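You operate a simulated robot arm through the tools that you are given. There is no shell and no other tool. Be economical: measure what you need, move in short steps, check, and stop when the job is done.

You run a simulated robot arm. Do the job below in one go: nothing can be reset, and whatever is moved stays where it is left.

Task
Plug the receiver in and test the printed number pad in the dock.
Fine: clamp it for the test; then open the clamp and lay the pad back on the bench.
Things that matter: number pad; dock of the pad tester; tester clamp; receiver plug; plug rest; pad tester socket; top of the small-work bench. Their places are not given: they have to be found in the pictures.

Only the result counts: the job must be done as asked and must still hold three seconds after the hand-in. Knocking over, shifting, dropping, spilling or breaking anything else fails it.

Robot
A 6-joint arm with a two-finger parallel gripper, fixed in place. Base frame: the origin is at the foot of the arm, x ahead of it, y to its left, z up. Readings come in mm, rad, newtons and seconds.
With the tool pointing down near the work surface it reaches from about 140 to 420 mm from the base axis. Its first joint turns from -1.152 to 1.152 rad. Payload 2.7 kg.
The TCP is the grasp point between the finger pads, 23 mm short of the fingertips. In the tool frame z runs along the fingers and y along their closing line. Largest opening 94 mm; finger width 38, thickness 10; the body of the gripper, 54 by 96 mm, starts 39 mm behind the TCP.
Orientation is that of the tool frame in the base frame, as a unit quaternion [w, x, y, z]. With the fingers straight down and closing along the base's y, the tool's x points along the base's -x, its y along +y and its z along -z.

Tools
- The arm moves only by the tool move_arm. Its argument "deltas" is a list of rows, each an object of numbers (a shift or turn left out is 0, a gripper value left out holds the last): "dx", "dy", "dz": the shift along the base's x, y, z in m; "rx", "ry", "rz": the turn, a rotation vector about the base's x, y, z in rad; "claw": the opening in per cent of the stroke, from 0 (shut) to 100 (fully open). In form: [{"dx": .., "dy": .., "dz": .., "rx": .., "ry": .., "rz": .., "claw": ..}, ...]. A call has 1 to 20 rows; each row shifts and turns the commanded pose from where the row before left it. Each row takes 0.2 s and may step no farther than 50 mm and 0.15 rad from the row before; otherwise, or with a gripper value out of range, the whole call is refused. A pose out of reach is approached as far as the arm can. The call stops where the force on the tool passes 60 N (or 10 N more than at its start, if that is more) or the arm is blocked; 0.2 s more then pass. The fingers move at their own pace (about 45 mm/s each) and stop on an object; they squeeze with about 31 N. The grip force told is the motor's: it shows also when the fingers shut on nothing. Time passes only in rows, and 0.2 s behind the last, so rows that do not move let the fingers close. It gives the time, the measured TCP pose, the force on the tool (base axes), the opening and the grip force at its end, in the units of the frame above (readings bear some noise).
- Cameras (640 x 400 px; columns grow to the right, rows downward): "scene" is fixed at [60.5, -428.6, 1392.1]; the picture's right is [0.87, -0.50, 0.00], its down [-0.34, -0.60, -0.72] and it looks along [0.36, 0.63, -0.69] (base axes); focal length 334 px, centre (320, 200). "wrist" rides on the gripper at [-39, 0, -44] in the tool frame; the picture's right is [0.00, -1.00, 0.00], its down [0.97, 0.00, -0.24] and it looks along [0.24, 0.00, 0.97] (tool axes); focal length 218 px, centre (320, 200).
- snapshot(camera): a new picture of that camera. No time passes.
- probe_pixels(camera, pixels): for up to 12 pixels [column, row] of the newest picture of that camera ("zoom" is the newest enlarged one), the place [x, y, z] in the base frame of the surface seen there, good to about 3 mm. No time passes.
- enlarge(camera, box): a new picture of the part [left, top, right, bottom] of that camera's present view, enlarged. No time passes.
- close_job(): hands the job in; it is judged then, once.

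Go step by step. Measure first, check grasps and placings, and put right what went wrong. The budget is 80 turns and 34 pictures, counting those below and the enlarged ones. Unless the task says otherwise, let go and move clear before handing in, and close with one line.

The tools are called after "Emit:" as a command line: name --argument value ..., lists and objects as JSON in quotes. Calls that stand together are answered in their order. move_arm: Moves the arm, as the interface text tells. Its arguments: {"type":"object","properties":{"deltas":{"type":"array"}},"required":["deltas"]} The other tools are called the same way: snapshot (camera) takes a picture; probe_pixels (camera, pixels) gives the place of the surface under pixels of a picture; enlarge (camera, box) takes an enlarged picture of a part of a camera's view; close_job () hands the job in.

At the start:

```text
clock: 0.0
eef_pos: [329.2, 35.4, 1105.7]
orientation: [0.0, 0.0, 1.0, 0.001]
wrist_force: [-0.7, 0.1, -0.7]
opening: 93.7
grip_force: 0.0
```

scene: 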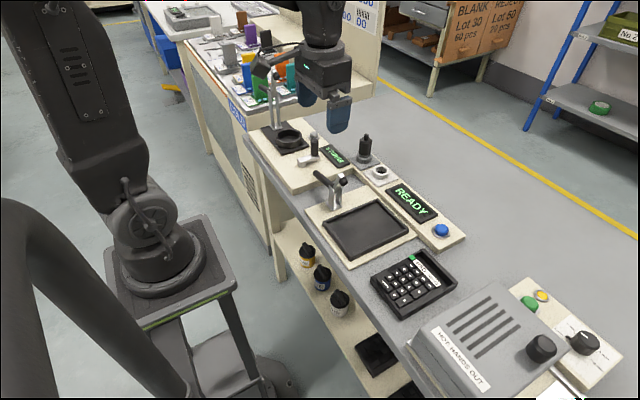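
wrist: 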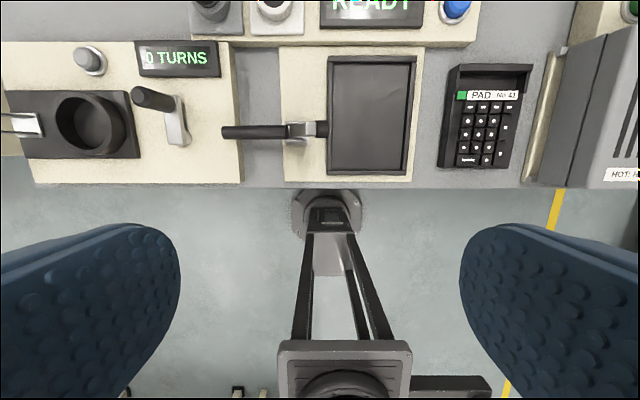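

The scene shows the tester dock near (365,230), the clamp lever near (335,185), the pad near (412,280), and a plug with its rest and socket near (365,150)/(380,172). I'll enlarge these areas before measuring.

Emit:
enlarge --camera "scene" --box '[290, 120, 480, 330]'

Emit:
enlarge --camera "wrist" --box '[180, 0, 560, 200]'

```text
1.90 times, centred on (385, 225) of scene
```

zoom: 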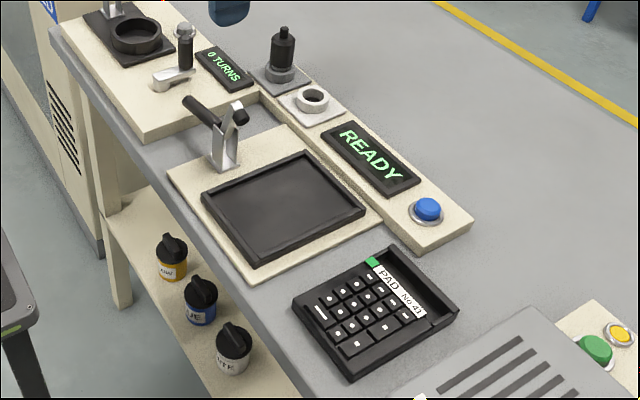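

```text
1.68 times, centred on (370, 100) of wrist
```

zoom: 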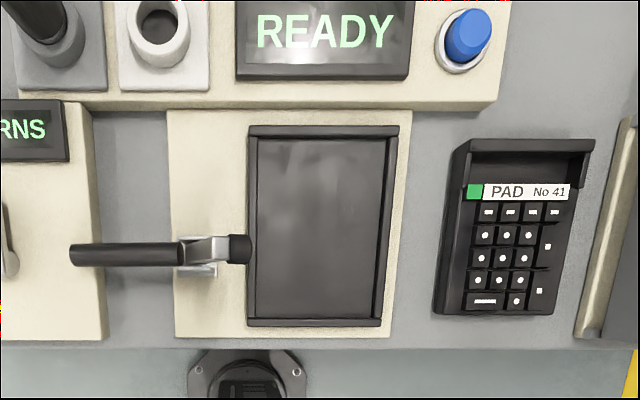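

The zoom of the wrist view shows dock, pad, clamp, plug and socket clearly. Probing their key points.

Emit:
probe_pixels --camera "zoom" --pixels '[[455, 160], [585, 160], [440, 305], [550, 308], [520, 150], [505, 235], [420, 330], [320, 220], [323, 131], [320, 322], [252, 220], [385, 220]]'

Emit:
probe_pixels --camera "wrist" --pixels '[[232, 132], [280, 132], [300, 131], [320, 130], [300, 145], [195, 5], [214, 15], [275, 8], [255, 15], [289, 115], [412, 100], [456, 8]]'

Emit:
enlarge --camera "scene" --box '[300, 120, 420, 220]'

```text
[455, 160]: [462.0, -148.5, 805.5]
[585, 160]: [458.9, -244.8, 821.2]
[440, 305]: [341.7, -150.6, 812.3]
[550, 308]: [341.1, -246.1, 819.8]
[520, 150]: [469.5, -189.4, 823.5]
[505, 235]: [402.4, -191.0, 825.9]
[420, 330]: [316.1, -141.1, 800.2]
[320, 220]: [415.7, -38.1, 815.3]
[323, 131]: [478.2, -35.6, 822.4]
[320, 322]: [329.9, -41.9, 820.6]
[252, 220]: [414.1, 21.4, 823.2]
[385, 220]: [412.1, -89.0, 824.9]
```

```text
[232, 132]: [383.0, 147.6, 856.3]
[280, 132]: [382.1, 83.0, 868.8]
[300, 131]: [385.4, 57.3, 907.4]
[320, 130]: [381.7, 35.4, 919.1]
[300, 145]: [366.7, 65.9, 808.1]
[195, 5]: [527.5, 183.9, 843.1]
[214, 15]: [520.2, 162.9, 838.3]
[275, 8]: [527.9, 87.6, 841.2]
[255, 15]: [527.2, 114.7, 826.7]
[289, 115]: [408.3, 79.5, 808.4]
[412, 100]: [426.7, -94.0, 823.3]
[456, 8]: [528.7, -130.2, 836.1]
```

```text
4.00 times, centred on (360, 170) of scene
```

zoom: 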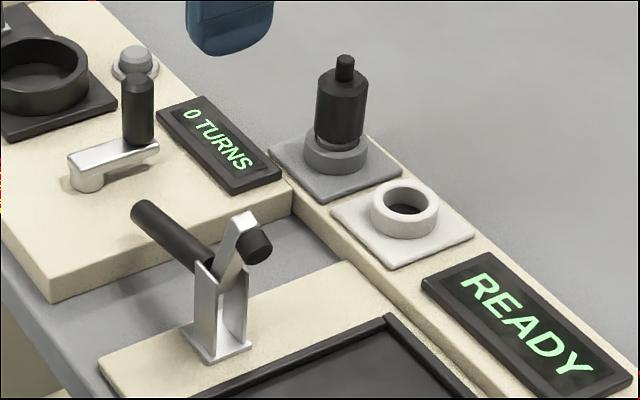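

The clamp is a rigid lever: arm tip up (~z 919), handle lying towards +y (~z 856). The plug stands at (344,100) in the rest, and the white ring at (405,205) is the socket. I'll probe those and drive over to the plug.

Emit:
probe_pixels --camera "zoom" --pixels '[[345, 60], [340, 85], [338, 130], [322, 155], [290, 155], [405, 192], [380, 205], [405, 233], [432, 205], [405, 215], [345, 255], [350, 170]]'

Emit:
move_arm --deltas '[{"dx": 0.03, "dy": 0.03, "dz": -0.01}, {"dx": 0.03, "dy": 0.03, "dz": -0.01}, {"dx": 0.03, "dy": 0.03, "dz": -0.02}, {"dx": 0.02, "dy": 0.02, "dz": -0.02}, {"dx": 0.01, "dy": 0.0, "dz": -0.01}, {}]'

Emit:
snapshot --camera "wrist"

```text
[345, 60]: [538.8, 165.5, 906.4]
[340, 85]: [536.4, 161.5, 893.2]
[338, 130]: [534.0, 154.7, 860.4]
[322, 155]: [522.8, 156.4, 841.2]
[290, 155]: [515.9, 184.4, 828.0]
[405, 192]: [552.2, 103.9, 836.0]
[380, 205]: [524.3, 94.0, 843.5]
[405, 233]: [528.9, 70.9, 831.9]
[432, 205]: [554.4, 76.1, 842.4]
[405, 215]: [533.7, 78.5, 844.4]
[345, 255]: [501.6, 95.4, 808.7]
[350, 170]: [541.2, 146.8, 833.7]
```

```text
clock: 1.4
eef_pos: [448.6, 144.4, 1033.9]
orientation: [0.001, 0.001, 1.0, 0.0]
wrist_force: [0.6, -0.5, -0.5]
opening: 93.8
grip_force: 0.1
```

```text
28 pictures are left
```

wrist: 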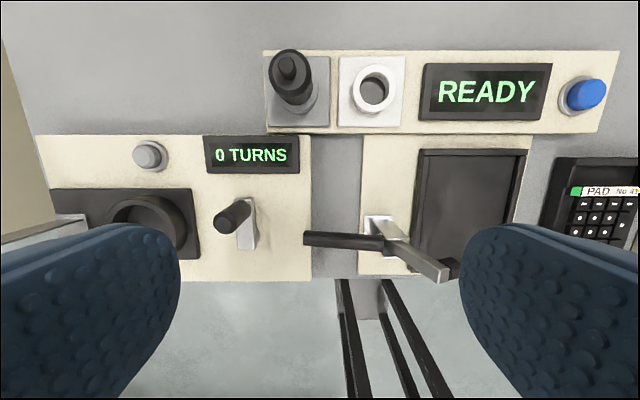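

The plug top is at (288,65) and the socket at (373,90). Reach at x≈450 is fine; I'll move over the plug, staying high.

Emit:
move_arm --deltas '[{"dx": 0.03, "dy": 0.005}, {"dx": 0.03, "dy": 0.005}, {"dx": 0.02, "dy": 0.005}, {}]'

Emit:
snapshot --camera "wrist"

```text
clock: 2.4
eef_pos: [528.6, 161.7, 1034.3]
orientation: [0.0, 0.001, 1.0, 0.0]
wrist_force: [-0.6, 0.5, 0.4]
opening: 93.5
grip_force: 0.0
```

```text
27 pictures are left
```

wrist: 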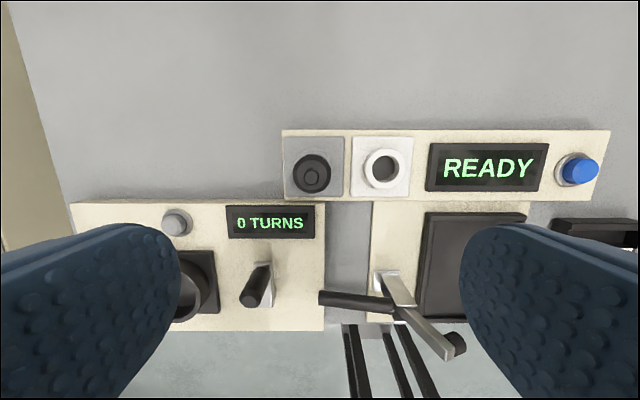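

The plug is nearly under the camera at (315,175), the socket at (385,170). Probing both for exact centres.

Emit:
probe_pixels --camera "wrist" --pixels '[[317, 175], [299, 177], [334, 177], [314, 160], [314, 193], [365, 168], [405, 168], [384, 149], [384, 186], [384, 168], [340, 145], [407, 145]]'

Emit:
enlarge --camera "wrist" --box '[270, 120, 430, 220]'

```text
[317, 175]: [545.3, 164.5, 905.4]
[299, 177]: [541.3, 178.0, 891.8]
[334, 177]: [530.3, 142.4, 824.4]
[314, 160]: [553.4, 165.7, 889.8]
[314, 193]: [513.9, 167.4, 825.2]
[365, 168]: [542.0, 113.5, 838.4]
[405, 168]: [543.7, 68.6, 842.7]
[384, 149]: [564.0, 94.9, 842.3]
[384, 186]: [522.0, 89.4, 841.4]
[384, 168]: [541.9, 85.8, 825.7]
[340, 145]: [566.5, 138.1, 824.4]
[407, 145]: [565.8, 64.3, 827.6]
```

```text
4.00 times, centred on (350, 170) of wrist
```

zoom: 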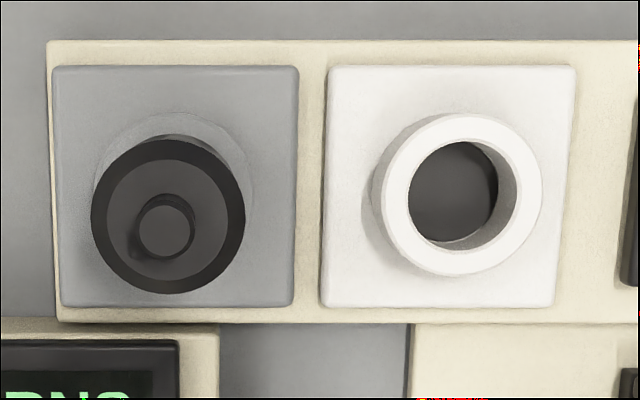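

The plug axis comes to about (543.5, 168.6), with its body 33 mm wide from z≈841 to 892. The socket centre is about (544, 90.3). I'll descend over the plug with the fingers part open.

Emit:
move_arm --deltas '[{"dx": 0.0149, "dy": 0.0069, "claw": 65}, {"dz": -0.04}, {"dz": -0.04}, {"dz": -0.04}, {"dz": -0.025}, {"dz": -0.015}, {}]'

Emit:
snapshot --camera "wrist"

```text
clock: 4.0
eef_pos: [545.3, 166.5, 874.6]
orientation: [0.0, 0.0, 1.0, 0.001]
wrist_force: [0.3, -0.8, -0.6]
opening: 61.2
grip_force: 0.0
```

```text
25 pictures are left
```

wrist: 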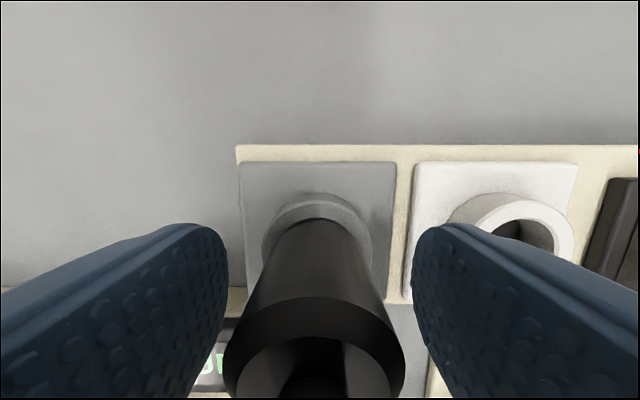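

The plug sits between the fingers about 1 mm to the +y side (edges 225–405). I'll nudge 1 mm and close.

Emit:
move_arm --deltas '[{"dy": 0.001}, {"claw": 0}, {}, {}, {}, {}]'

```text
clock: 5.4
eef_pos: [545.1, 167.1, 874.6]
orientation: [0.0, -0.001, 1.0, 0.0]
wrist_force: [-0.3, 2.0, 0.3]
opening: 33.0
grip_force: 31.3
```

Gripped at 33 mm with 31 N. Lifting straight up.

Emit:
move_arm --deltas '[{"dz": 0.01}, {"dz": 0.015}, {"dz": 0.02}, {"dz": 0.025}, {}]'

Emit:
enlarge --camera "scene" --box '[320, 90, 440, 190]'

Emit:
snapshot --camera "wrist"

```text
clock: 6.6
eef_pos: [543.7, 167.3, 945.1]
orientation: [0.0, 0.0, 1.0, -0.001]
wrist_force: [-0.4, 0.1, -0.7]
opening: 32.7
grip_force: 31.3
```

```text
4.00 times, centred on (380, 140) of scene
```

zoom: 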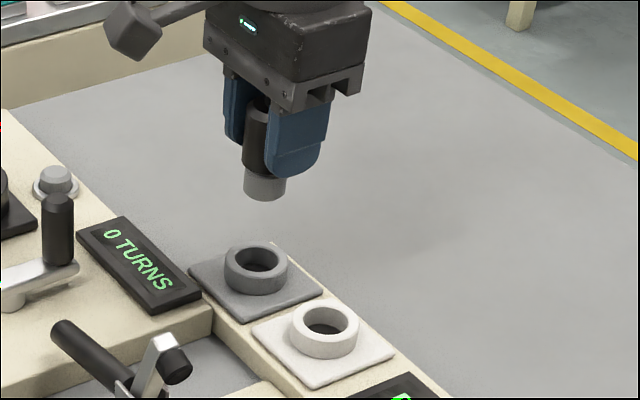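

```text
23 pictures are left
```

wrist: 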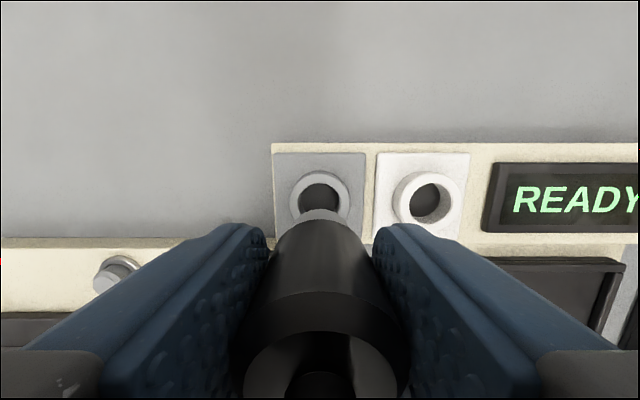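

Both rings are now visible at (320,199) and (427,197). I'll enlarge them to refine the shift.

Emit:
enlarge --camera "wrist" --box '[264, 140, 484, 250]'

Emit:
probe_pixels --camera "wrist" --pixels '[[296, 188], [347, 195], [320, 173], [398, 195], [456, 195], [427, 175], [427, 219], [360, 162], [385, 162], [463, 160]]'

```text
2.91 times, centred on (374, 195) of wrist
```

zoom: 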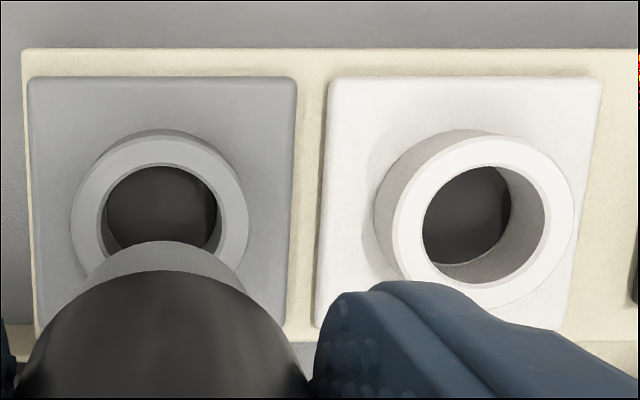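

```text
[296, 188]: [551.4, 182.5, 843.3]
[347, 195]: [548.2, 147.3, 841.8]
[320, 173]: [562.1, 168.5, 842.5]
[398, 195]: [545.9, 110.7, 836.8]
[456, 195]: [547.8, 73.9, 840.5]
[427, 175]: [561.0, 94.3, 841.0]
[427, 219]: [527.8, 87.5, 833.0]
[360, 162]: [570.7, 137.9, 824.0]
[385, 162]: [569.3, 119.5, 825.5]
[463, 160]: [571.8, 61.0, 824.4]
```

The ring-to-ring shift comes out at 78 mm in −y, with essentially none in x. I'll move over, then descend with fine steps at the end.

Emit:
move_arm --deltas '[{"dy": -0.03}, {"dy": -0.03}, {"dy": -0.018}, {}, {"dz": -0.02}, {"dz": -0.015}, {}]'

Emit:
snapshot --camera "wrist"

```text
clock: 8.2
eef_pos: [543.6, 89.0, 908.3]
orientation: [0.0, 0.001, 1.0, 0.0]
wrist_force: [0.0, 0.5, -0.7]
opening: 33.0
grip_force: 31.6
```

```text
21 pictures are left
```

wrist: 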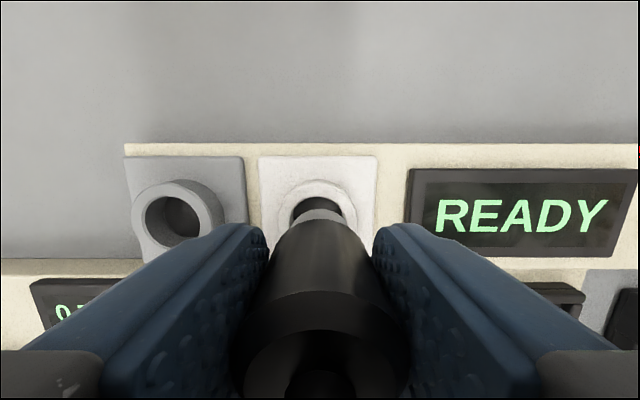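

The ring (279–358) and the plug pin look concentric. Lowering in small steps.

Emit:
move_arm --deltas '[{"dz": -0.008}, {"dz": -0.006}, {"dz": -0.005}, {"dz": -0.005}, {"dz": -0.004}, {"dz": -0.004}, {"dz": -0.003}, {}]'

```text
clock: 10.0
eef_pos: [544.3, 89.8, 876.3]
orientation: [0.001, 0.0, 1.0, -0.001]
wrist_force: [3.7, -3.1, -0.7]
opening: 33.0
grip_force: 30.5
```

It went in, with only about 4 N of side force. I'll press a little further to seat it and look.

Emit:
move_arm --deltas '[{"dz": -0.001}, {"dz": -0.001}, {}, {}]'

Emit:
enlarge --camera "scene" --box '[320, 100, 440, 220]'

```text
clock: 11.0
eef_pos: [542.9, 89.6, 875.8]
orientation: [0.002, -0.001, 1.0, -0.001]
wrist_force: [-0.7, -4.3, 19.8]
opening: 33.2
grip_force: 31.9
```

```text
3.33 times, centred on (380, 160) of scene
```

zoom: 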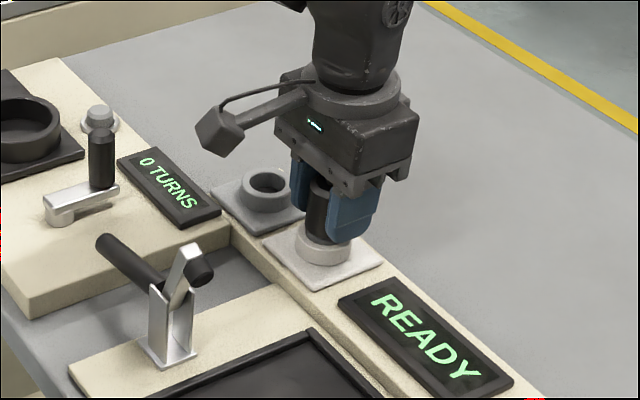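

The plug is seated: 20 N push-back and the body is flush on the ring. I'll release, rise, and move above the pad, well over the clamp.

Emit:
move_arm --deltas '[{"dz": 0.0015, "claw": 65}, {}, {}, {"dz": 0.02}, {"dz": 0.04}, {"dz": 0.045}, {"dz": 0.04, "dy": -0.02}, {"dx": -0.02, "dy": -0.045}, {"dx": -0.02, "dy": -0.045}, {"dx": -0.02, "dy": -0.045}, {"dx": -0.02, "dy": -0.045}, {"dx": -0.02, "dy": -0.045}, {"dx": -0.03, "dy": -0.037, "claw": 100}, {"dx": -0.02}, {}]'

Emit:
snapshot --camera "wrist"

Emit:
snapshot --camera "scene"

```text
clock: 14.2
eef_pos: [392.9, -194.1, 1020.7]
orientation: [-0.001, -0.001, 1.0, 0.0]
wrist_force: [0.0, 0.4, -0.7]
opening: 93.9
grip_force: 0.0
```

```text
19 pictures are left
```

wrist: 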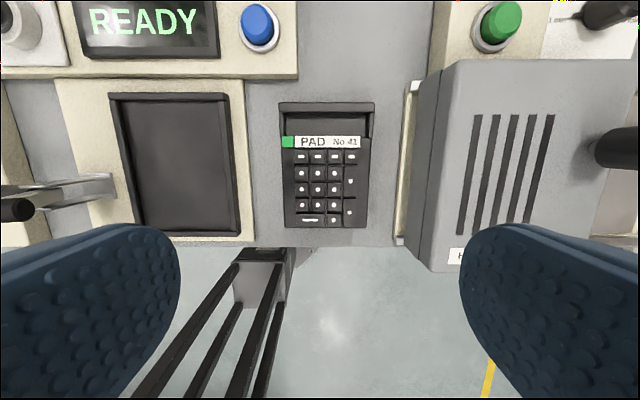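

```text
18 pictures are left
```

scene: 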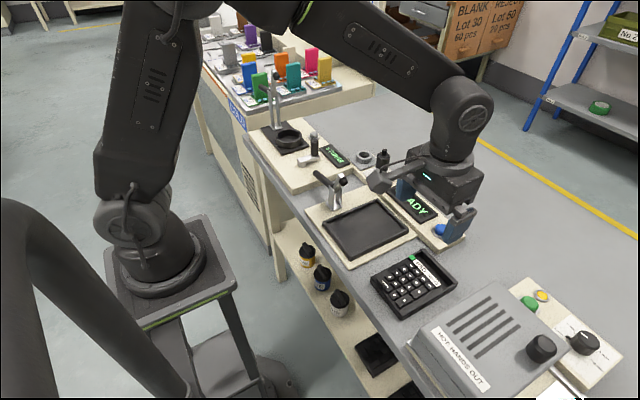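

The pad is at (325,165) in the wrist view. I'll enlarge to see its shape and measure its width.

Emit:
enlarge --camera "wrist" --box '[240, 85, 420, 245]'

Emit:
enlarge --camera "scene" --box '[360, 235, 470, 325]'

Emit:
probe_pixels --camera "wrist" --pixels '[[327, 106], [327, 124], [287, 170], [364, 170], [376, 106], [281, 106], [325, 225], [364, 225], [320, 181], [405, 130], [180, 160], [400, 180]]'

```text
2.50 times, centred on (330, 165) of wrist
```

zoom: 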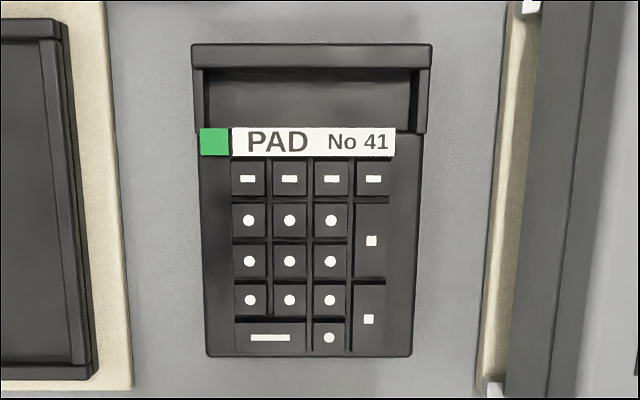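

```text
4.44 times, centred on (415, 280) of scene
```

zoom: 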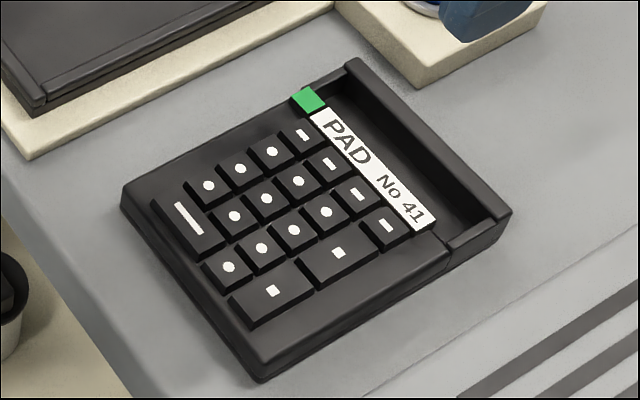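

```text
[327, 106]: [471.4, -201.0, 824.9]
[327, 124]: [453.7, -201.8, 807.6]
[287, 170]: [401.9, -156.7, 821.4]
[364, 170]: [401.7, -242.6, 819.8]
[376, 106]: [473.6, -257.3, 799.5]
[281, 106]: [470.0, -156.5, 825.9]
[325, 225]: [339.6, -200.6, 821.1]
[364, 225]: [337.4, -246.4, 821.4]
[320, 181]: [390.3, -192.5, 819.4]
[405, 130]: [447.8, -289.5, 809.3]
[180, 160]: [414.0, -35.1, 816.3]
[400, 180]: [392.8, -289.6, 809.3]
```

The pad is about 98 × 138 mm, too big to span, but it has a bay at the far end whose 9 mm far wall (x≈466–475, z≈825) can be gripped. First a look straight down on the dock to get its inner edges.

Emit:
move_arm --deltas '[{"dy": 0.045, "dx": -0.005}, {"dy": 0.045, "dx": -0.005}, {"dy": 0.045, "dx": -0.005}, {"dy": 0.025}, {}]'

Emit:
enlarge --camera "wrist" --box '[200, 75, 456, 235]'

Emit:
probe_pixels --camera "zoom" --pixels '[[320, 60], [320, 200], [320, 290], [200, 200], [420, 200]]'

```text
clock: 15.4
eef_pos: [377.6, -32.7, 1020.7]
orientation: [0.0, 0.0, 1.0, 0.0]
wrist_force: [0.2, 0.3, 0.3]
opening: 93.9
grip_force: 0.1
```

```text
2.50 times, centred on (328, 155) of wrist
```

zoom: 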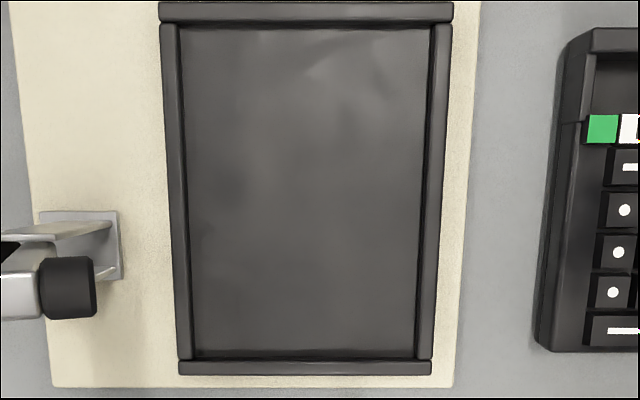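

```text
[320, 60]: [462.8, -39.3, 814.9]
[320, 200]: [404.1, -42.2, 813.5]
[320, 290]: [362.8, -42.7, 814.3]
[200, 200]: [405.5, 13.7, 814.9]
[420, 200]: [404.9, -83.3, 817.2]
```

The dock's inner opening measures about x 334–477 and y −88 to 17.5 (centre 405.8, −35.1). The pad is centred at about (406.5, −200.5), so the shift is about (−0.7, +165.4) mm. I'll turn the tool 90° so the fingers close along x and go above the bay wall.

Emit:
move_arm --deltas '[{"dx": 0.00846, "dy": -0.01525, "rz": 0.1428, "claw": 24}, {"dx": 0.00846, "dy": -0.01525, "rz": 0.1428}, {"dx": 0.00846, "dy": -0.01525, "rz": 0.1428}, {"dx": 0.00846, "dy": -0.01525, "rz": 0.1428}, {"dx": 0.00846, "dy": -0.01525, "rz": 0.1428}, {"dx": 0.00846, "dy": -0.01525, "rz": 0.1428}, {"dx": 0.00846, "dy": -0.01525, "rz": 0.1428}, {"dx": 0.00846, "dy": -0.01525, "rz": 0.1428}, {"dx": 0.00846, "dy": -0.01525, "rz": 0.1428}, {"dx": 0.00846, "dy": -0.01525, "rz": 0.1428}, {"dx": 0.00846, "dy": -0.01525, "rz": 0.1428}, {"dz": -0.04}, {"dz": -0.04}, {"dz": -0.03}, {}]'

Emit:
snapshot --camera "wrist"

```text
clock: 18.6
eef_pos: [471.1, -200.3, 909.0]
orientation: [0.0, 0.707, -0.707, 0.0]
wrist_force: [-0.2, -0.2, 0.6]
opening: 22.5
grip_force: 0.1
```

```text
14 pictures are left
```

wrist: 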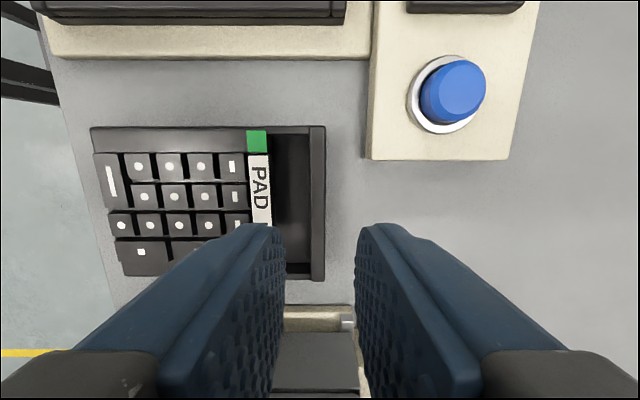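

The wall spans u 310–325, which puts it at x≈465–474, between the fingers. I'll shift 1 mm in −x and descend to grip it.

Emit:
move_arm --deltas '[{"dx": -0.001, "dz": -0.03}, {"dz": -0.025}, {"dz": -0.012}, {"dz": -0.007}, {}]'

Emit:
snapshot --camera "wrist"

```text
clock: 19.8
eef_pos: [472.1, -199.2, 834.3]
orientation: [0.001, -0.707, 0.707, -0.001]
wrist_force: [-0.7, -0.8, 0.2]
opening: 22.6
grip_force: 0.0
```

```text
13 pictures are left
```

wrist: 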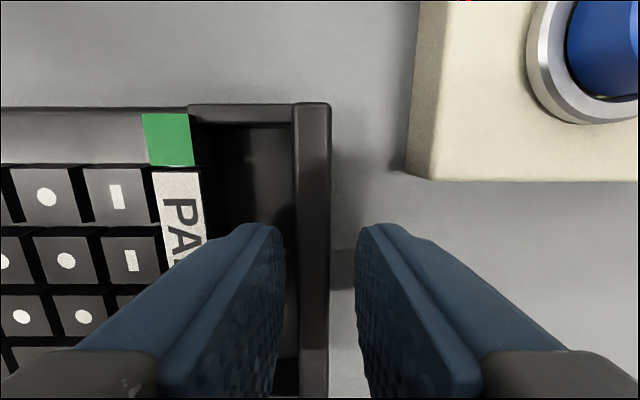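

The wall (u 297–330) sits 1.6 mm towards −x of centre. I'll correct, then close.

Emit:
move_arm --deltas '[{"dx": -0.0016}, {"claw": 0}, {}, {}, {}, {}]'

```text
clock: 21.2
eef_pos: [470.6, -199.5, 835.2]
orientation: [0.0, 0.707, -0.707, 0.0]
wrist_force: [0.5, -0.5, 0.3]
opening: 9.5
grip_force: 30.9
```

The wall is gripped at 9.5 mm. I'll lift gently and check for sag.

Emit:
move_arm --deltas '[{"dz": 0.008}, {"dz": 0.01}, {"dz": 0.012}, {"dz": 0.015}, {"dz": 0.015}, {}]'

Emit:
snapshot --camera "scene"

```text
clock: 22.6
eef_pos: [468.8, -199.0, 895.8]
orientation: [0.0, 0.707, -0.707, 0.0]
wrist_force: [-0.2, 0.1, -1.6]
opening: 9.5
grip_force: 31.0
```

```text
12 pictures are left
```

scene: 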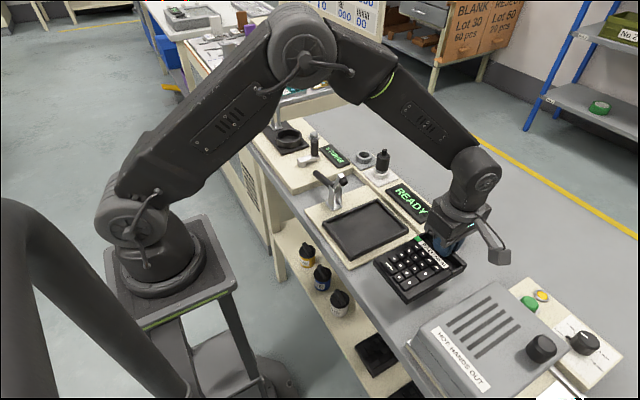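

The pad came up with the gripper and weighs only a newton or two. I'll probe its level.

Emit:
probe_pixels --camera "scene" --pixels '[[377, 268], [402, 301], [395, 275], [410, 262], [432, 268], [440, 285], [420, 240], [462, 266]]'

```text
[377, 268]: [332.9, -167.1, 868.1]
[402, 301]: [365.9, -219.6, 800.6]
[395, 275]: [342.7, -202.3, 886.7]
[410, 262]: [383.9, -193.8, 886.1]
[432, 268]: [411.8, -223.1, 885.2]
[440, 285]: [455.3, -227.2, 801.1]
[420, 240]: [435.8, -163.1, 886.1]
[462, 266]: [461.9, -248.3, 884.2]
```

The pad is level (885–886 throughout). Carrying it over the dock.

Emit:
move_arm --deltas '[{"dy": 0.035, "dx": -0.0007}, {"dy": 0.035}, {"dy": 0.035}, {"dy": 0.035}, {"dy": 0.0254}, {}, {"dz": -0.02}, {}]'

Emit:
snapshot --camera "wrist"

Emit:
enlarge --camera "scene" --box '[290, 160, 450, 280]'

```text
clock: 24.4
eef_pos: [469.6, -32.1, 874.9]
orientation: [0.0, 0.708, -0.707, 0.0]
wrist_force: [0.1, 0.0, -0.8]
opening: 9.1
grip_force: 31.1
```

```text
11 pictures are left
```

wrist: 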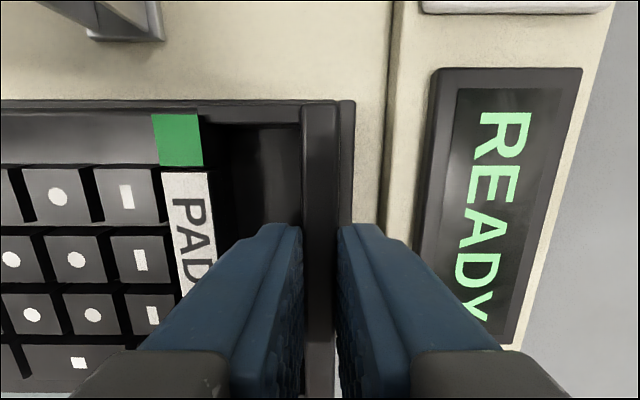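

```text
3.33 times, centred on (370, 220) of scene
```

zoom: 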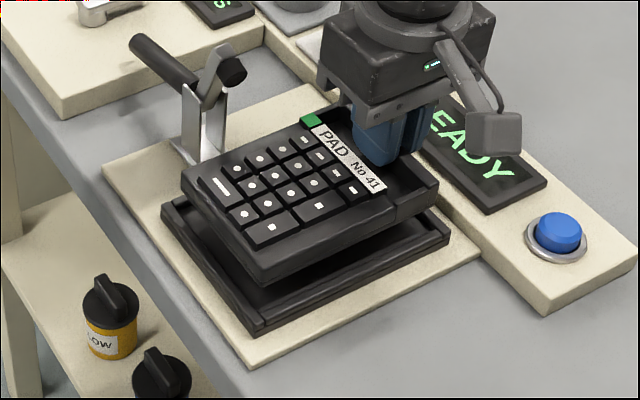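

Alignment looks right: about 2.5 mm gap at the far and near rims and about 3 mm at the sides. Lowering onto the dock floor.

Emit:
move_arm --deltas '[{"dy": -0.0006, "dz": -0.008}, {"dz": -0.006}, {"dz": -0.005}, {"dz": -0.003}, {"dz": -0.002}, {}]'

```text
clock: 25.8
eef_pos: [469.3, -36.2, 851.2]
orientation: [0.0, -0.707, 0.707, 0.0]
wrist_force: [0.4, 0.8, 0.9]
opening: 9.4
grip_force: 30.8
```

Emit:
move_arm --deltas '[{"dz": -0.001}, {"dz": -0.001}, {}]'

```text
clock: 26.6
eef_pos: [468.6, -33.4, 851.7]
orientation: [-0.001, 0.707, -0.707, 0.002]
wrist_force: [-6.8, -1.9, 24.7]
opening: 9.4
grip_force: 31.1
```

A 25 N contact at TCP z≈850 matches the dock floor, since resting on the rim would give about 858. I'll ease off, open, and rise.

Emit:
move_arm --deltas '[{"dz": 0.0015}, {"claw": 24}, {}, {}, {"dz": 0.015}, {"dz": 0.03}, {"dz": 0.04}, {"dz": 0.04}, {}]'

Emit:
snapshot --camera "wrist"

```text
clock: 28.6
eef_pos: [469.4, -35.6, 975.6]
orientation: [0.0, 0.708, -0.707, 0.0]
wrist_force: [0.7, 0.3, 0.4]
opening: 22.7
grip_force: 0.0
```

```text
9 pictures are left
```

wrist: 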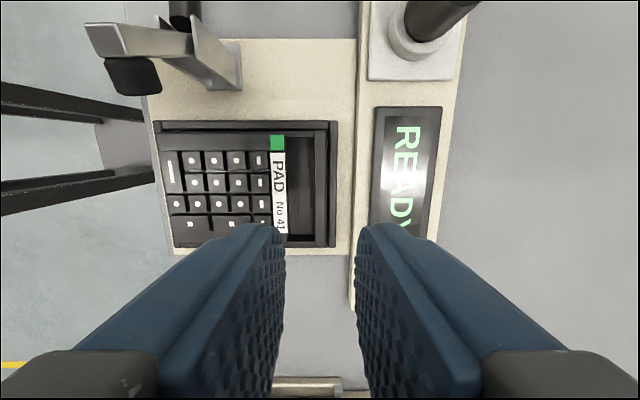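

The pad sits inside the rims. I'll probe its level and the clamp lever's geometry (handle, pivot, tip).

Emit:
probe_pixels --camera "zoom" --pixels '[[136, 42], [150, 52], [165, 65], [180, 78], [193, 90], [206, 90], [213, 60], [222, 48], [236, 66], [190, 110], [210, 140], [205, 170]]'

Emit:
probe_pixels --camera "wrist" --pixels '[[167, 150], [167, 215], [245, 220], [320, 140], [320, 225], [240, 140], [180, 10], [130, 75], [100, 35], [170, 45], [210, 60], [190, 40]]'

```text
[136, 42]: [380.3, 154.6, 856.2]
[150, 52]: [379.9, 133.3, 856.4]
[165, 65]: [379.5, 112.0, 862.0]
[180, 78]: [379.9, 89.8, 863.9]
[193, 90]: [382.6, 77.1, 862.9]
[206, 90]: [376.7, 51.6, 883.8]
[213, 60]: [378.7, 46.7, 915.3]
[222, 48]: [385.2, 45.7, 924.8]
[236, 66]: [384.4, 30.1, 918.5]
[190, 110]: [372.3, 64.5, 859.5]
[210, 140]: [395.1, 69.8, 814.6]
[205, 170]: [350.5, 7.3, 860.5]
```

```text
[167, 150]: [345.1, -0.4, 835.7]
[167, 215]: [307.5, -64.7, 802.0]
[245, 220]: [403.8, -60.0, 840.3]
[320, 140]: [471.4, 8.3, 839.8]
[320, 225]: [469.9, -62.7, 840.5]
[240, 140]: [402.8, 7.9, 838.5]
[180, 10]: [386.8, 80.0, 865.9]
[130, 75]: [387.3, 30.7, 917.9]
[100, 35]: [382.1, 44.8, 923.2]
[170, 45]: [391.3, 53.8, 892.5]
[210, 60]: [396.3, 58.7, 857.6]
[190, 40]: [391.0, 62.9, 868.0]
```

The pad is level in the dock (835–840). The lever's handle axis lies at x≈382, running from y≈77 to 155 at z≈852, and the tip is up. I'll enlarge the clamp to find its pivot.

Emit:
enlarge --camera "scene" --box '[305, 160, 365, 220]'

Emit:
probe_pixels --camera "zoom" --pixels '[[190, 90], [230, 130], [270, 165], [300, 205], [330, 210], [360, 180], [300, 280], [320, 240], [340, 290], [400, 150], [360, 230], [170, 60]]'

```text
6.67 times, centred on (335, 190) of scene
```

zoom: 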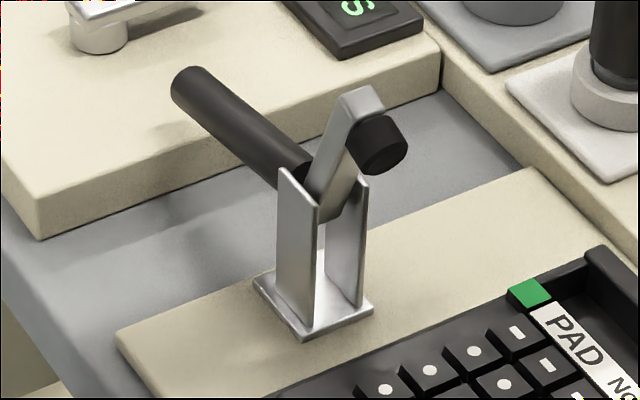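

```text
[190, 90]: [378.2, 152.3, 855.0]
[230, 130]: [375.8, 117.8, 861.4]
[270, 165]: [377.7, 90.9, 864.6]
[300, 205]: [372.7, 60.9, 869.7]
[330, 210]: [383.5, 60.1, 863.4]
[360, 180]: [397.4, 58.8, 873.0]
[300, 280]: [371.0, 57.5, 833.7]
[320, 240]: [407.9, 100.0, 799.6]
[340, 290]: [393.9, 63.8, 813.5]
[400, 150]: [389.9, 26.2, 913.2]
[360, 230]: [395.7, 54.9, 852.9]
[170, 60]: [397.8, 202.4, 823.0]
```

The clamp bracket spans y 55–72, giving a pivot of about (383, 63, 863). The handle points about 9° below horizontal with radius up to about 94 mm. I'll go over the handle at radius 70 (y≈132), high above the clamp, then check.

Emit:
move_arm --deltas '[{"dx": -0.0173, "dy": 0.0335, "claw": 45}, {"dx": -0.0173, "dy": 0.0335}, {"dx": -0.0173, "dy": 0.0335}, {"dx": -0.0173, "dy": 0.0335}, {"dx": -0.0172, "dy": 0.0337}, {}, {"dz": -0.04}, {"dz": -0.03}, {}]'

Emit:
snapshot --camera "wrist"

```text
clock: 30.6
eef_pos: [381.2, 131.5, 905.9]
orientation: [-0.001, -0.707, 0.707, 0.0]
wrist_force: [-0.4, 0.3, -0.7]
opening: 42.3
grip_force: 0.1
```

```text
7 pictures are left
```

wrist: 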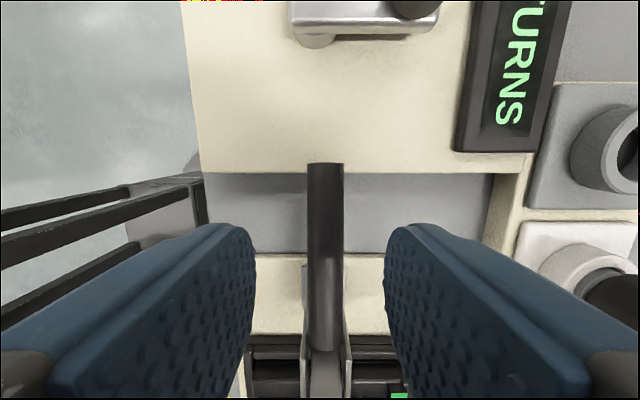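

The handle (u 307–343) is about 2 mm towards +x of centre. I'll correct, descend and grip it.

Emit:
move_arm --deltas '[{"dx": 0.002, "dy": 0.002, "dz": -0.02}, {"dz": -0.02}, {"dz": -0.013}, {}, {"claw": 0}, {}, {}, {}, {}]'

```text
clock: 32.6
eef_pos: [384.7, 133.9, 853.3]
orientation: [0.0, -0.707, 0.707, 0.0]
wrist_force: [5.5, 1.1, -8.1]
opening: 17.8
grip_force: 44.8
```

The handle is held. I'll swing it up along the arc, first about 30°.

Emit:
move_arm --deltas '[{"dy": 0.0005, "dz": 0.0062}, {"dy": 0.0002, "dz": 0.0063}, {"dy": -0.0005, "dz": 0.0062}, {"dy": -0.001, "dz": 0.0062}, {"dy": -0.0016, "dz": 0.006}, {"dy": -0.002, "dz": 0.006}, {}]'

```text
clock: 34.2
eef_pos: [385.7, 129.2, 891.8]
orientation: [0.002, -0.707, 0.707, -0.001]
wrist_force: [11.7, 7.1, -15.0]
opening: 17.9
grip_force: 45.4
```

Moving freely with modest forces (about 15 N). Continuing the swing.

Emit:
move_arm --deltas '[{"dx": 0.0007, "dy": -0.0025, "dz": 0.0057}, {"dy": -0.0032, "dz": 0.0054}, {"dy": -0.0035, "dz": 0.0052}, {"dy": -0.004, "dz": 0.0048}, {"dy": -0.0044, "dz": 0.0045}, {"dy": -0.0047, "dz": 0.004}, {}]'

Emit:
enlarge --camera "scene" --box '[280, 130, 460, 280]'

```text
clock: 35.8
eef_pos: [385.0, 109.7, 919.9]
orientation: [0.0, 0.707, -0.707, -0.001]
wrist_force: [-11.8, 21.5, -1.1]
opening: 17.5
grip_force: 45.0
```

```text
2.67 times, centred on (370, 205) of scene
```

zoom: 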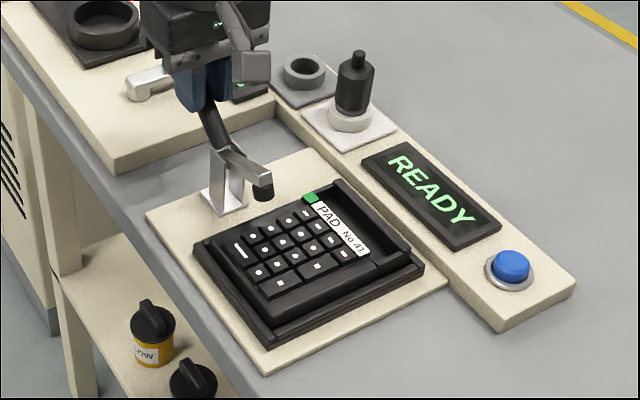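

The arm is coming down towards the pad. I'll continue until it makes contact.

Emit:
move_arm --deltas '[{"dx": -0.0005, "dy": -0.0051, "dz": 0.0036}, {"dy": -0.0054, "dz": 0.0032}, {"dy": -0.0056, "dz": 0.0027}, {"dy": -0.0059, "dz": 0.0022}, {}]'

Emit:
enlarge --camera "scene" --box '[280, 130, 460, 280]'

```text
clock: 37.0
eef_pos: [384.0, 87.4, 933.6]
orientation: [-0.001, 0.707, -0.707, -0.001]
wrist_force: [-10.8, 24.7, 11.8]
opening: 17.7
grip_force: 45.0
```

```text
2.67 times, centred on (370, 205) of scene
```

zoom: 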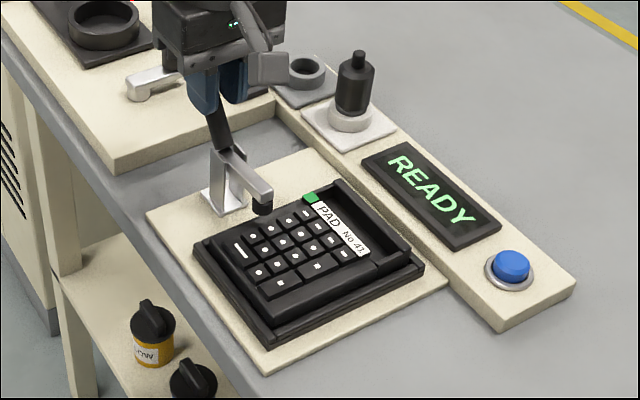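

The tip is now just above the pad's +y edge. A few more small steps.

Emit:
move_arm --deltas '[{"dx": -0.0005, "dy": -0.006, "dz": 0.0016}, {"dy": -0.006, "dz": 0.0012}, {}]'

```text
clock: 37.8
eef_pos: [384.0, 77.2, 935.4]
orientation: [-0.002, 0.708, -0.706, 0.001]
wrist_force: [2.0, 36.6, 1.6]
opening: 17.8
grip_force: 44.9
```

Emit:
move_arm --deltas '[{"dy": -0.004, "dz": 0.0004}, {"dy": -0.003}, {}]'

```text
clock: 38.6
eef_pos: [383.7, 66.2, 934.2]
orientation: [0.002, 0.707, -0.707, 0.0]
wrist_force: [0.1, -2.2, -0.4]
opening: 0.0
grip_force: 42.1
```

The opening dropped to 0, so the fingers have slipped off the handle. I need a look.

Emit:
snapshot --camera "scene"

```text
4 pictures are left
```

scene: 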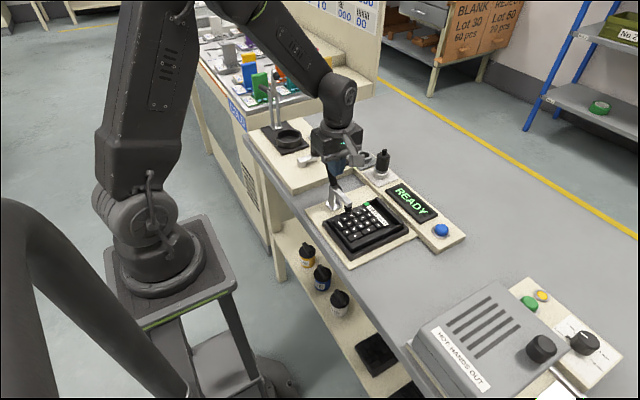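

The clamp region is near (335–350, 180–210). I'll probe it, which costs no picture.

Emit:
probe_pixels --camera "scene" --pixels '[[330, 180], [334, 185], [338, 190], [342, 190], [347, 200], [349, 206], [345, 212], [334, 200], [330, 190], [336, 175], [341, 183], [326, 185]]'

Emit:
enlarge --camera "scene" --box '[300, 150, 380, 230]'

```text
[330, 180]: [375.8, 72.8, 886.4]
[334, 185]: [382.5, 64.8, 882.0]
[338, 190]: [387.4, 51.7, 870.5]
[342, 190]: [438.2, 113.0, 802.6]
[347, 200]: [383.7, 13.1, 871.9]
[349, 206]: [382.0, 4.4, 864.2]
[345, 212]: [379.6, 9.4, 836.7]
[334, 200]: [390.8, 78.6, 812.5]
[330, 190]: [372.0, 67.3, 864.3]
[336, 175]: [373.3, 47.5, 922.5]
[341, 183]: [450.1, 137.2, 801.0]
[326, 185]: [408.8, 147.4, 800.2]
```

```text
5.00 times, centred on (340, 190) of scene
```

zoom: 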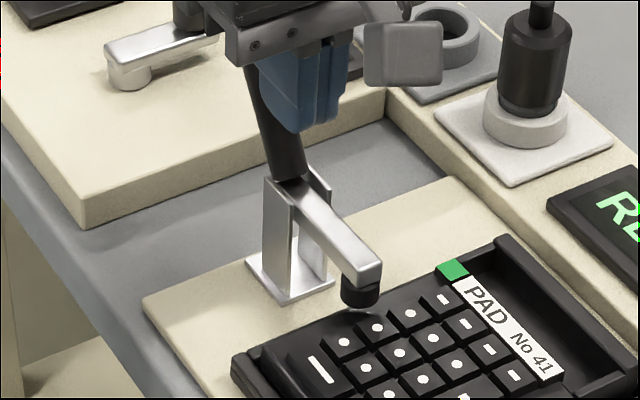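

The handle stands about 75° up, just on the +y side of the shut fingers, and the tip is a hair above the pad. I'll rise over it, come down on its +y side, and push it home with closed fingers.

Emit:
move_arm --deltas '[{"dz": 0.03}, {"dz": 0.035}, {}, {"dy": 0.04}, {"dy": 0.04}, {}, {"dz": -0.025}, {"dz": -0.025}, {}]'

```text
clock: 40.6
eef_pos: [383.2, 148.3, 949.2]
orientation: [0.0, -0.706, 0.708, 0.0]
wrist_force: [0.0, -0.2, -0.1]
opening: 0.0
grip_force: 42.7
```

Emit:
move_arm --deltas '[{"dy": -0.015}, {"dy": -0.01}, {"dy": -0.008}, {"dy": -0.005}, {}]'

```text
clock: 41.2
eef_pos: [383.9, 137.0, 950.3]
orientation: [-0.01, 0.709, -0.706, -0.003]
wrist_force: [-2.3, 20.1, -4.5]
opening: 0.1
grip_force: 42.1
stopped in row 2: the force on the tool passed its limit (the readings are from after the stop); the commanded pose is now the measured one
```

Contact came earlier than expected (finger edge at y≈118), with a force spike from the fast step. I'll push on in small steps.

Emit:
move_arm --deltas '[{"dy": -0.002}, {"dy": -0.002}, {"dy": -0.002}, {"dy": -0.002}, {}]'

```text
clock: 42.1
eef_pos: [382.5, 137.6, 951.4]
orientation: [-0.015, 0.71, -0.704, -0.005]
wrist_force: [-2.0, 19.2, -4.0]
opening: 0.0
grip_force: 42.4
stopped in row 4: the force on the tool passed its limit (the readings are from after the stop); the commanded pose is now the measured one
```

The lever won't move further. Recomputing the projection from the last zoom, the handle stands at about 50° with the arm top horizontal (z≈871) and the rubber at pad height (~838), so the clamp is fully down. I'll back off and look at the display.

Emit:
move_arm --deltas '[{"dy": 0.015}, {"dy": 0.02}, {}, {}]'

Emit:
enlarge --camera "scene" --box '[295, 140, 455, 260]'

```text
clock: 43.1
eef_pos: [382.9, 169.8, 951.5]
orientation: [-0.014, 0.709, -0.705, -0.005]
wrist_force: [0.4, -0.4, 0.7]
opening: 0.0
grip_force: 42.6
```

```text
3.33 times, centred on (375, 200) of scene
```

zoom: 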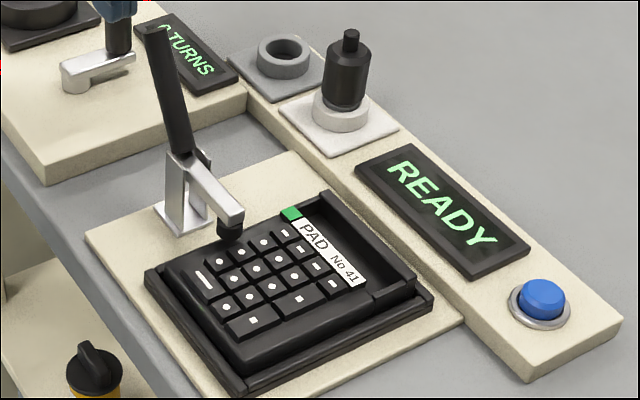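

The clamp is down on the pad and the display still reads READY, so the blue button must start the test. Probing the button, the tip and the handle's new position.

Emit:
probe_pixels --camera "zoom" --pixels '[[541, 288], [530, 290], [555, 290], [541, 298], [520, 310], [500, 330], [157, 35], [168, 80], [178, 130], [228, 238], [235, 210], [210, 185]]'

```text
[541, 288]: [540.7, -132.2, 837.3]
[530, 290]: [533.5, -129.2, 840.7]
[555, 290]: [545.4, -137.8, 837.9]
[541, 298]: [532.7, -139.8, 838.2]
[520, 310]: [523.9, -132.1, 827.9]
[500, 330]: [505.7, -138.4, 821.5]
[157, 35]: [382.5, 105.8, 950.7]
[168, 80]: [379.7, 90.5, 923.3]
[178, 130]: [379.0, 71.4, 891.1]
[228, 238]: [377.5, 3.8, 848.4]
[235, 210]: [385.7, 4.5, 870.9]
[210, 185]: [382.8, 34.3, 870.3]
```

The button top is at about (538, −134, 839). I'll straighten the tool, rise over the handle, travel to the button and come down to just above it.

Emit:
move_arm --deltas '[{"dz": 0.03, "rx": -0.027, "ry": 0.013, "rz": -0.006}, {"dz": 0.025}, {"dx": 0.0194, "dy": -0.038}, {"dx": 0.0194, "dy": -0.038}, {"dx": 0.0194, "dy": -0.038}, {"dx": 0.0194, "dy": -0.038}, {"dx": 0.0194, "dy": -0.038}, {"dx": 0.0194, "dy": -0.038}, {"dx": 0.0194, "dy": -0.038}, {"dx": 0.0193, "dy": -0.0378}, {}, {"dz": -0.04}, {"dz": -0.04}, {"dz": -0.04}, {"dz": -0.01}, {}]'

```text
clock: 46.5
eef_pos: [539.5, -132.8, 877.3]
orientation: [0.001, 0.707, -0.707, 0.0]
wrist_force: [-0.3, -0.1, 0.1]
opening: 0.1
grip_force: 42.7
```

On target. Pressing in small steps.

Emit:
move_arm --deltas '[{"dz": -0.008}, {"dz": -0.004}, {"dz": -0.002}, {"dz": -0.002}, {"dz": -0.002}, {"dz": -0.001}, {}]'

```text
clock: 48.1
eef_pos: [539.6, -133.5, 858.7]
orientation: [0.001, 0.708, -0.706, 0.001]
wrist_force: [-1.2, 0.7, 3.0]
opening: 0.0
grip_force: 42.6
```

Emit:
move_arm --deltas '[{"dz": -0.001}, {"dz": -0.001}, {"dz": -0.001}, {}]'

```text
clock: 49.1
eef_pos: [539.3, -134.9, 854.6]
orientation: [0.0, 0.708, -0.706, 0.002]
wrist_force: [1.3, 1.6, 4.2]
opening: 0.0
grip_force: 42.0
```

Emit:
move_arm --deltas '[{"dz": -0.001}, {"dz": -0.001}, {"dz": -0.001}, {"dz": -0.001}, {}]'

```text
clock: 50.3
eef_pos: [538.1, -133.9, 852.3]
orientation: [-0.001, 0.708, -0.706, 0.002]
wrist_force: [-5.4, -3.8, 28.1]
opening: 0.1
grip_force: 42.3
```

The button bottomed out at 28 N. I'll hold briefly, lift off, travel to above the handle with fingers opened, wait for the test, then check the display.

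Emit:
move_arm --deltas '[{}, {}, {"dz": 0.01}, {"dz": 0.04}, {"dz": 0.05}, {"dz": 0.05}, {"dx": -0.0257, "dy": 0.039, "claw": 45}, {"dx": -0.0257, "dy": 0.039}, {"dx": -0.0257, "dy": 0.039}, {"dx": -0.0257, "dy": 0.039}, {"dx": -0.0257, "dy": 0.039}, {"dx": -0.0255, "dy": 0.039}, {}, {}, {}, {}, {}]'

Emit:
enlarge --camera "scene" --box '[295, 140, 455, 260]'

```text
clock: 53.9
eef_pos: [385.4, 101.1, 998.2]
orientation: [0.001, 0.708, -0.706, 0.001]
wrist_force: [-0.1, 0.7, 0.1]
opening: 42.3
grip_force: 0.0
```

```text
3.33 times, centred on (375, 200) of scene
```

zoom: 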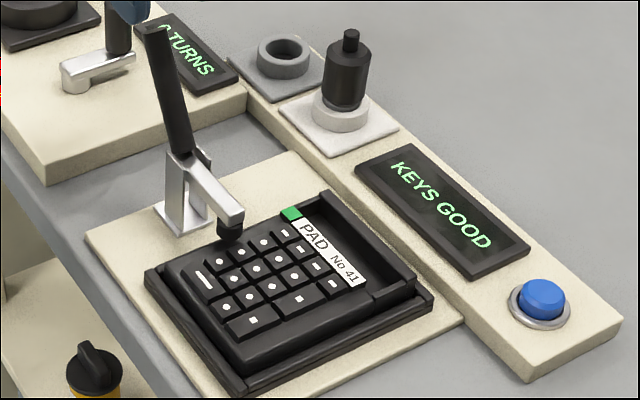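

The display says KEYS GOOD, so the test is done. Now I'll descend around the handle (60° line, radius 75) and grip it.

Emit:
move_arm --deltas '[{"dz": -0.03}, {"dz": -0.025}, {"dz": -0.015}, {}, {"claw": 0}, {}, {}, {}, {}]'

```text
clock: 55.9
eef_pos: [385.0, 100.1, 929.9]
orientation: [0.001, 0.707, -0.707, 0.0]
wrist_force: [6.3, -0.7, -6.0]
opening: 17.7
grip_force: 44.6
```

Handle gripped at 17.7 mm. Swinging it back down along the arc.

Emit:
move_arm --deltas '[{"dy": 0.0056, "dz": -0.0035}, {"dy": 0.0051, "dz": -0.004}, {"dy": 0.0048, "dz": -0.0045}, {"dy": 0.0045, "dz": -0.0048}, {"dy": 0.004, "dz": -0.0052}, {"dy": 0.0035, "dz": -0.0055}, {}]'

```text
clock: 57.5
eef_pos: [385.6, 127.0, 903.6]
orientation: [-0.001, 0.708, -0.707, 0.0]
wrist_force: [4.6, -3.5, 18.2]
opening: 17.7
grip_force: 44.9
```

Emit:
move_arm --deltas '[{"dy": 0.003, "dz": -0.0058}, {"dy": 0.0026, "dz": -0.006}, {"dy": 0.002, "dz": -0.0062}, {"dy": 0.0014, "dz": -0.0064}, {"dy": 0.0008, "dz": -0.0065}, {"dy": 0.0003, "dz": -0.0065}, {"dy": -0.0004, "dz": -0.006}, {"dy": -0.0005, "dz": -0.005}, {}]'

```text
clock: 59.5
eef_pos: [385.3, 138.5, 854.8]
orientation: [-0.001, 0.709, -0.705, 0.001]
wrist_force: [7.2, 16.1, 16.2]
opening: 17.3
grip_force: 45.1
```

Almost at the starting angle. A little further, until it meets its stop.

Emit:
move_arm --deltas '[{"dz": -0.0015}, {"dz": -0.0015}, {}]'

```text
clock: 60.3
eef_pos: [385.7, 137.7, 852.8]
orientation: [0.0, -0.707, 0.707, -0.001]
wrist_force: [6.8, 16.0, 15.7]
opening: 17.9
grip_force: 45.2
```

Emit:
move_arm --deltas '[{"dz": -0.0015}, {}]'

```text
clock: 60.9
eef_pos: [385.5, 137.3, 850.0]
orientation: [-0.001, 0.707, -0.707, 0.0]
wrist_force: [5.4, 16.1, 17.1]
opening: 17.5
grip_force: 44.7
```

The handle is back at its starting angle. I'll release, rise, and return above the pad's bay wall.

Emit:
move_arm --deltas '[{"claw": 45}, {}, {}, {"dz": 0.03}, {"dz": 0.05}, {"dz": 0.05}, {"dx": 0.0168, "dy": -0.0346, "claw": 24}, {"dx": 0.0168, "dy": -0.0346}, {"dx": 0.0168, "dy": -0.0346}, {"dx": 0.0168, "dy": -0.0346}, {"dx": 0.0167, "dy": -0.0344}, {}, {}]'

```text
clock: 63.7
eef_pos: [470.1, -35.2, 980.3]
orientation: [0.001, 0.707, -0.707, 0.001]
wrist_force: [0.1, -0.9, -0.4]
opening: 22.5
grip_force: 0.0
```

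In position at (470, −35). Descending to the earlier grip height.

Emit:
move_arm --deltas '[{"dz": -0.045}, {"dz": -0.04}, {"dz": -0.025}, {"dz": -0.01}, {"dz": -0.006}, {"dz": -0.003}, {}]'

```text
clock: 65.3
eef_pos: [468.4, -34.5, 850.9]
orientation: [0.0, 0.707, -0.707, 0.001]
wrist_force: [-0.4, 0.9, -0.5]
opening: 22.6
grip_force: 0.0
```

Emit:
move_arm --deltas '[{"claw": 0}, {}, {}, {}, {}]'

```text
clock: 66.5
eef_pos: [468.8, -35.3, 851.1]
orientation: [0.001, 0.708, -0.706, 0.001]
wrist_force: [0.3, -0.2, 0.5]
opening: 9.4
grip_force: 31.0
```

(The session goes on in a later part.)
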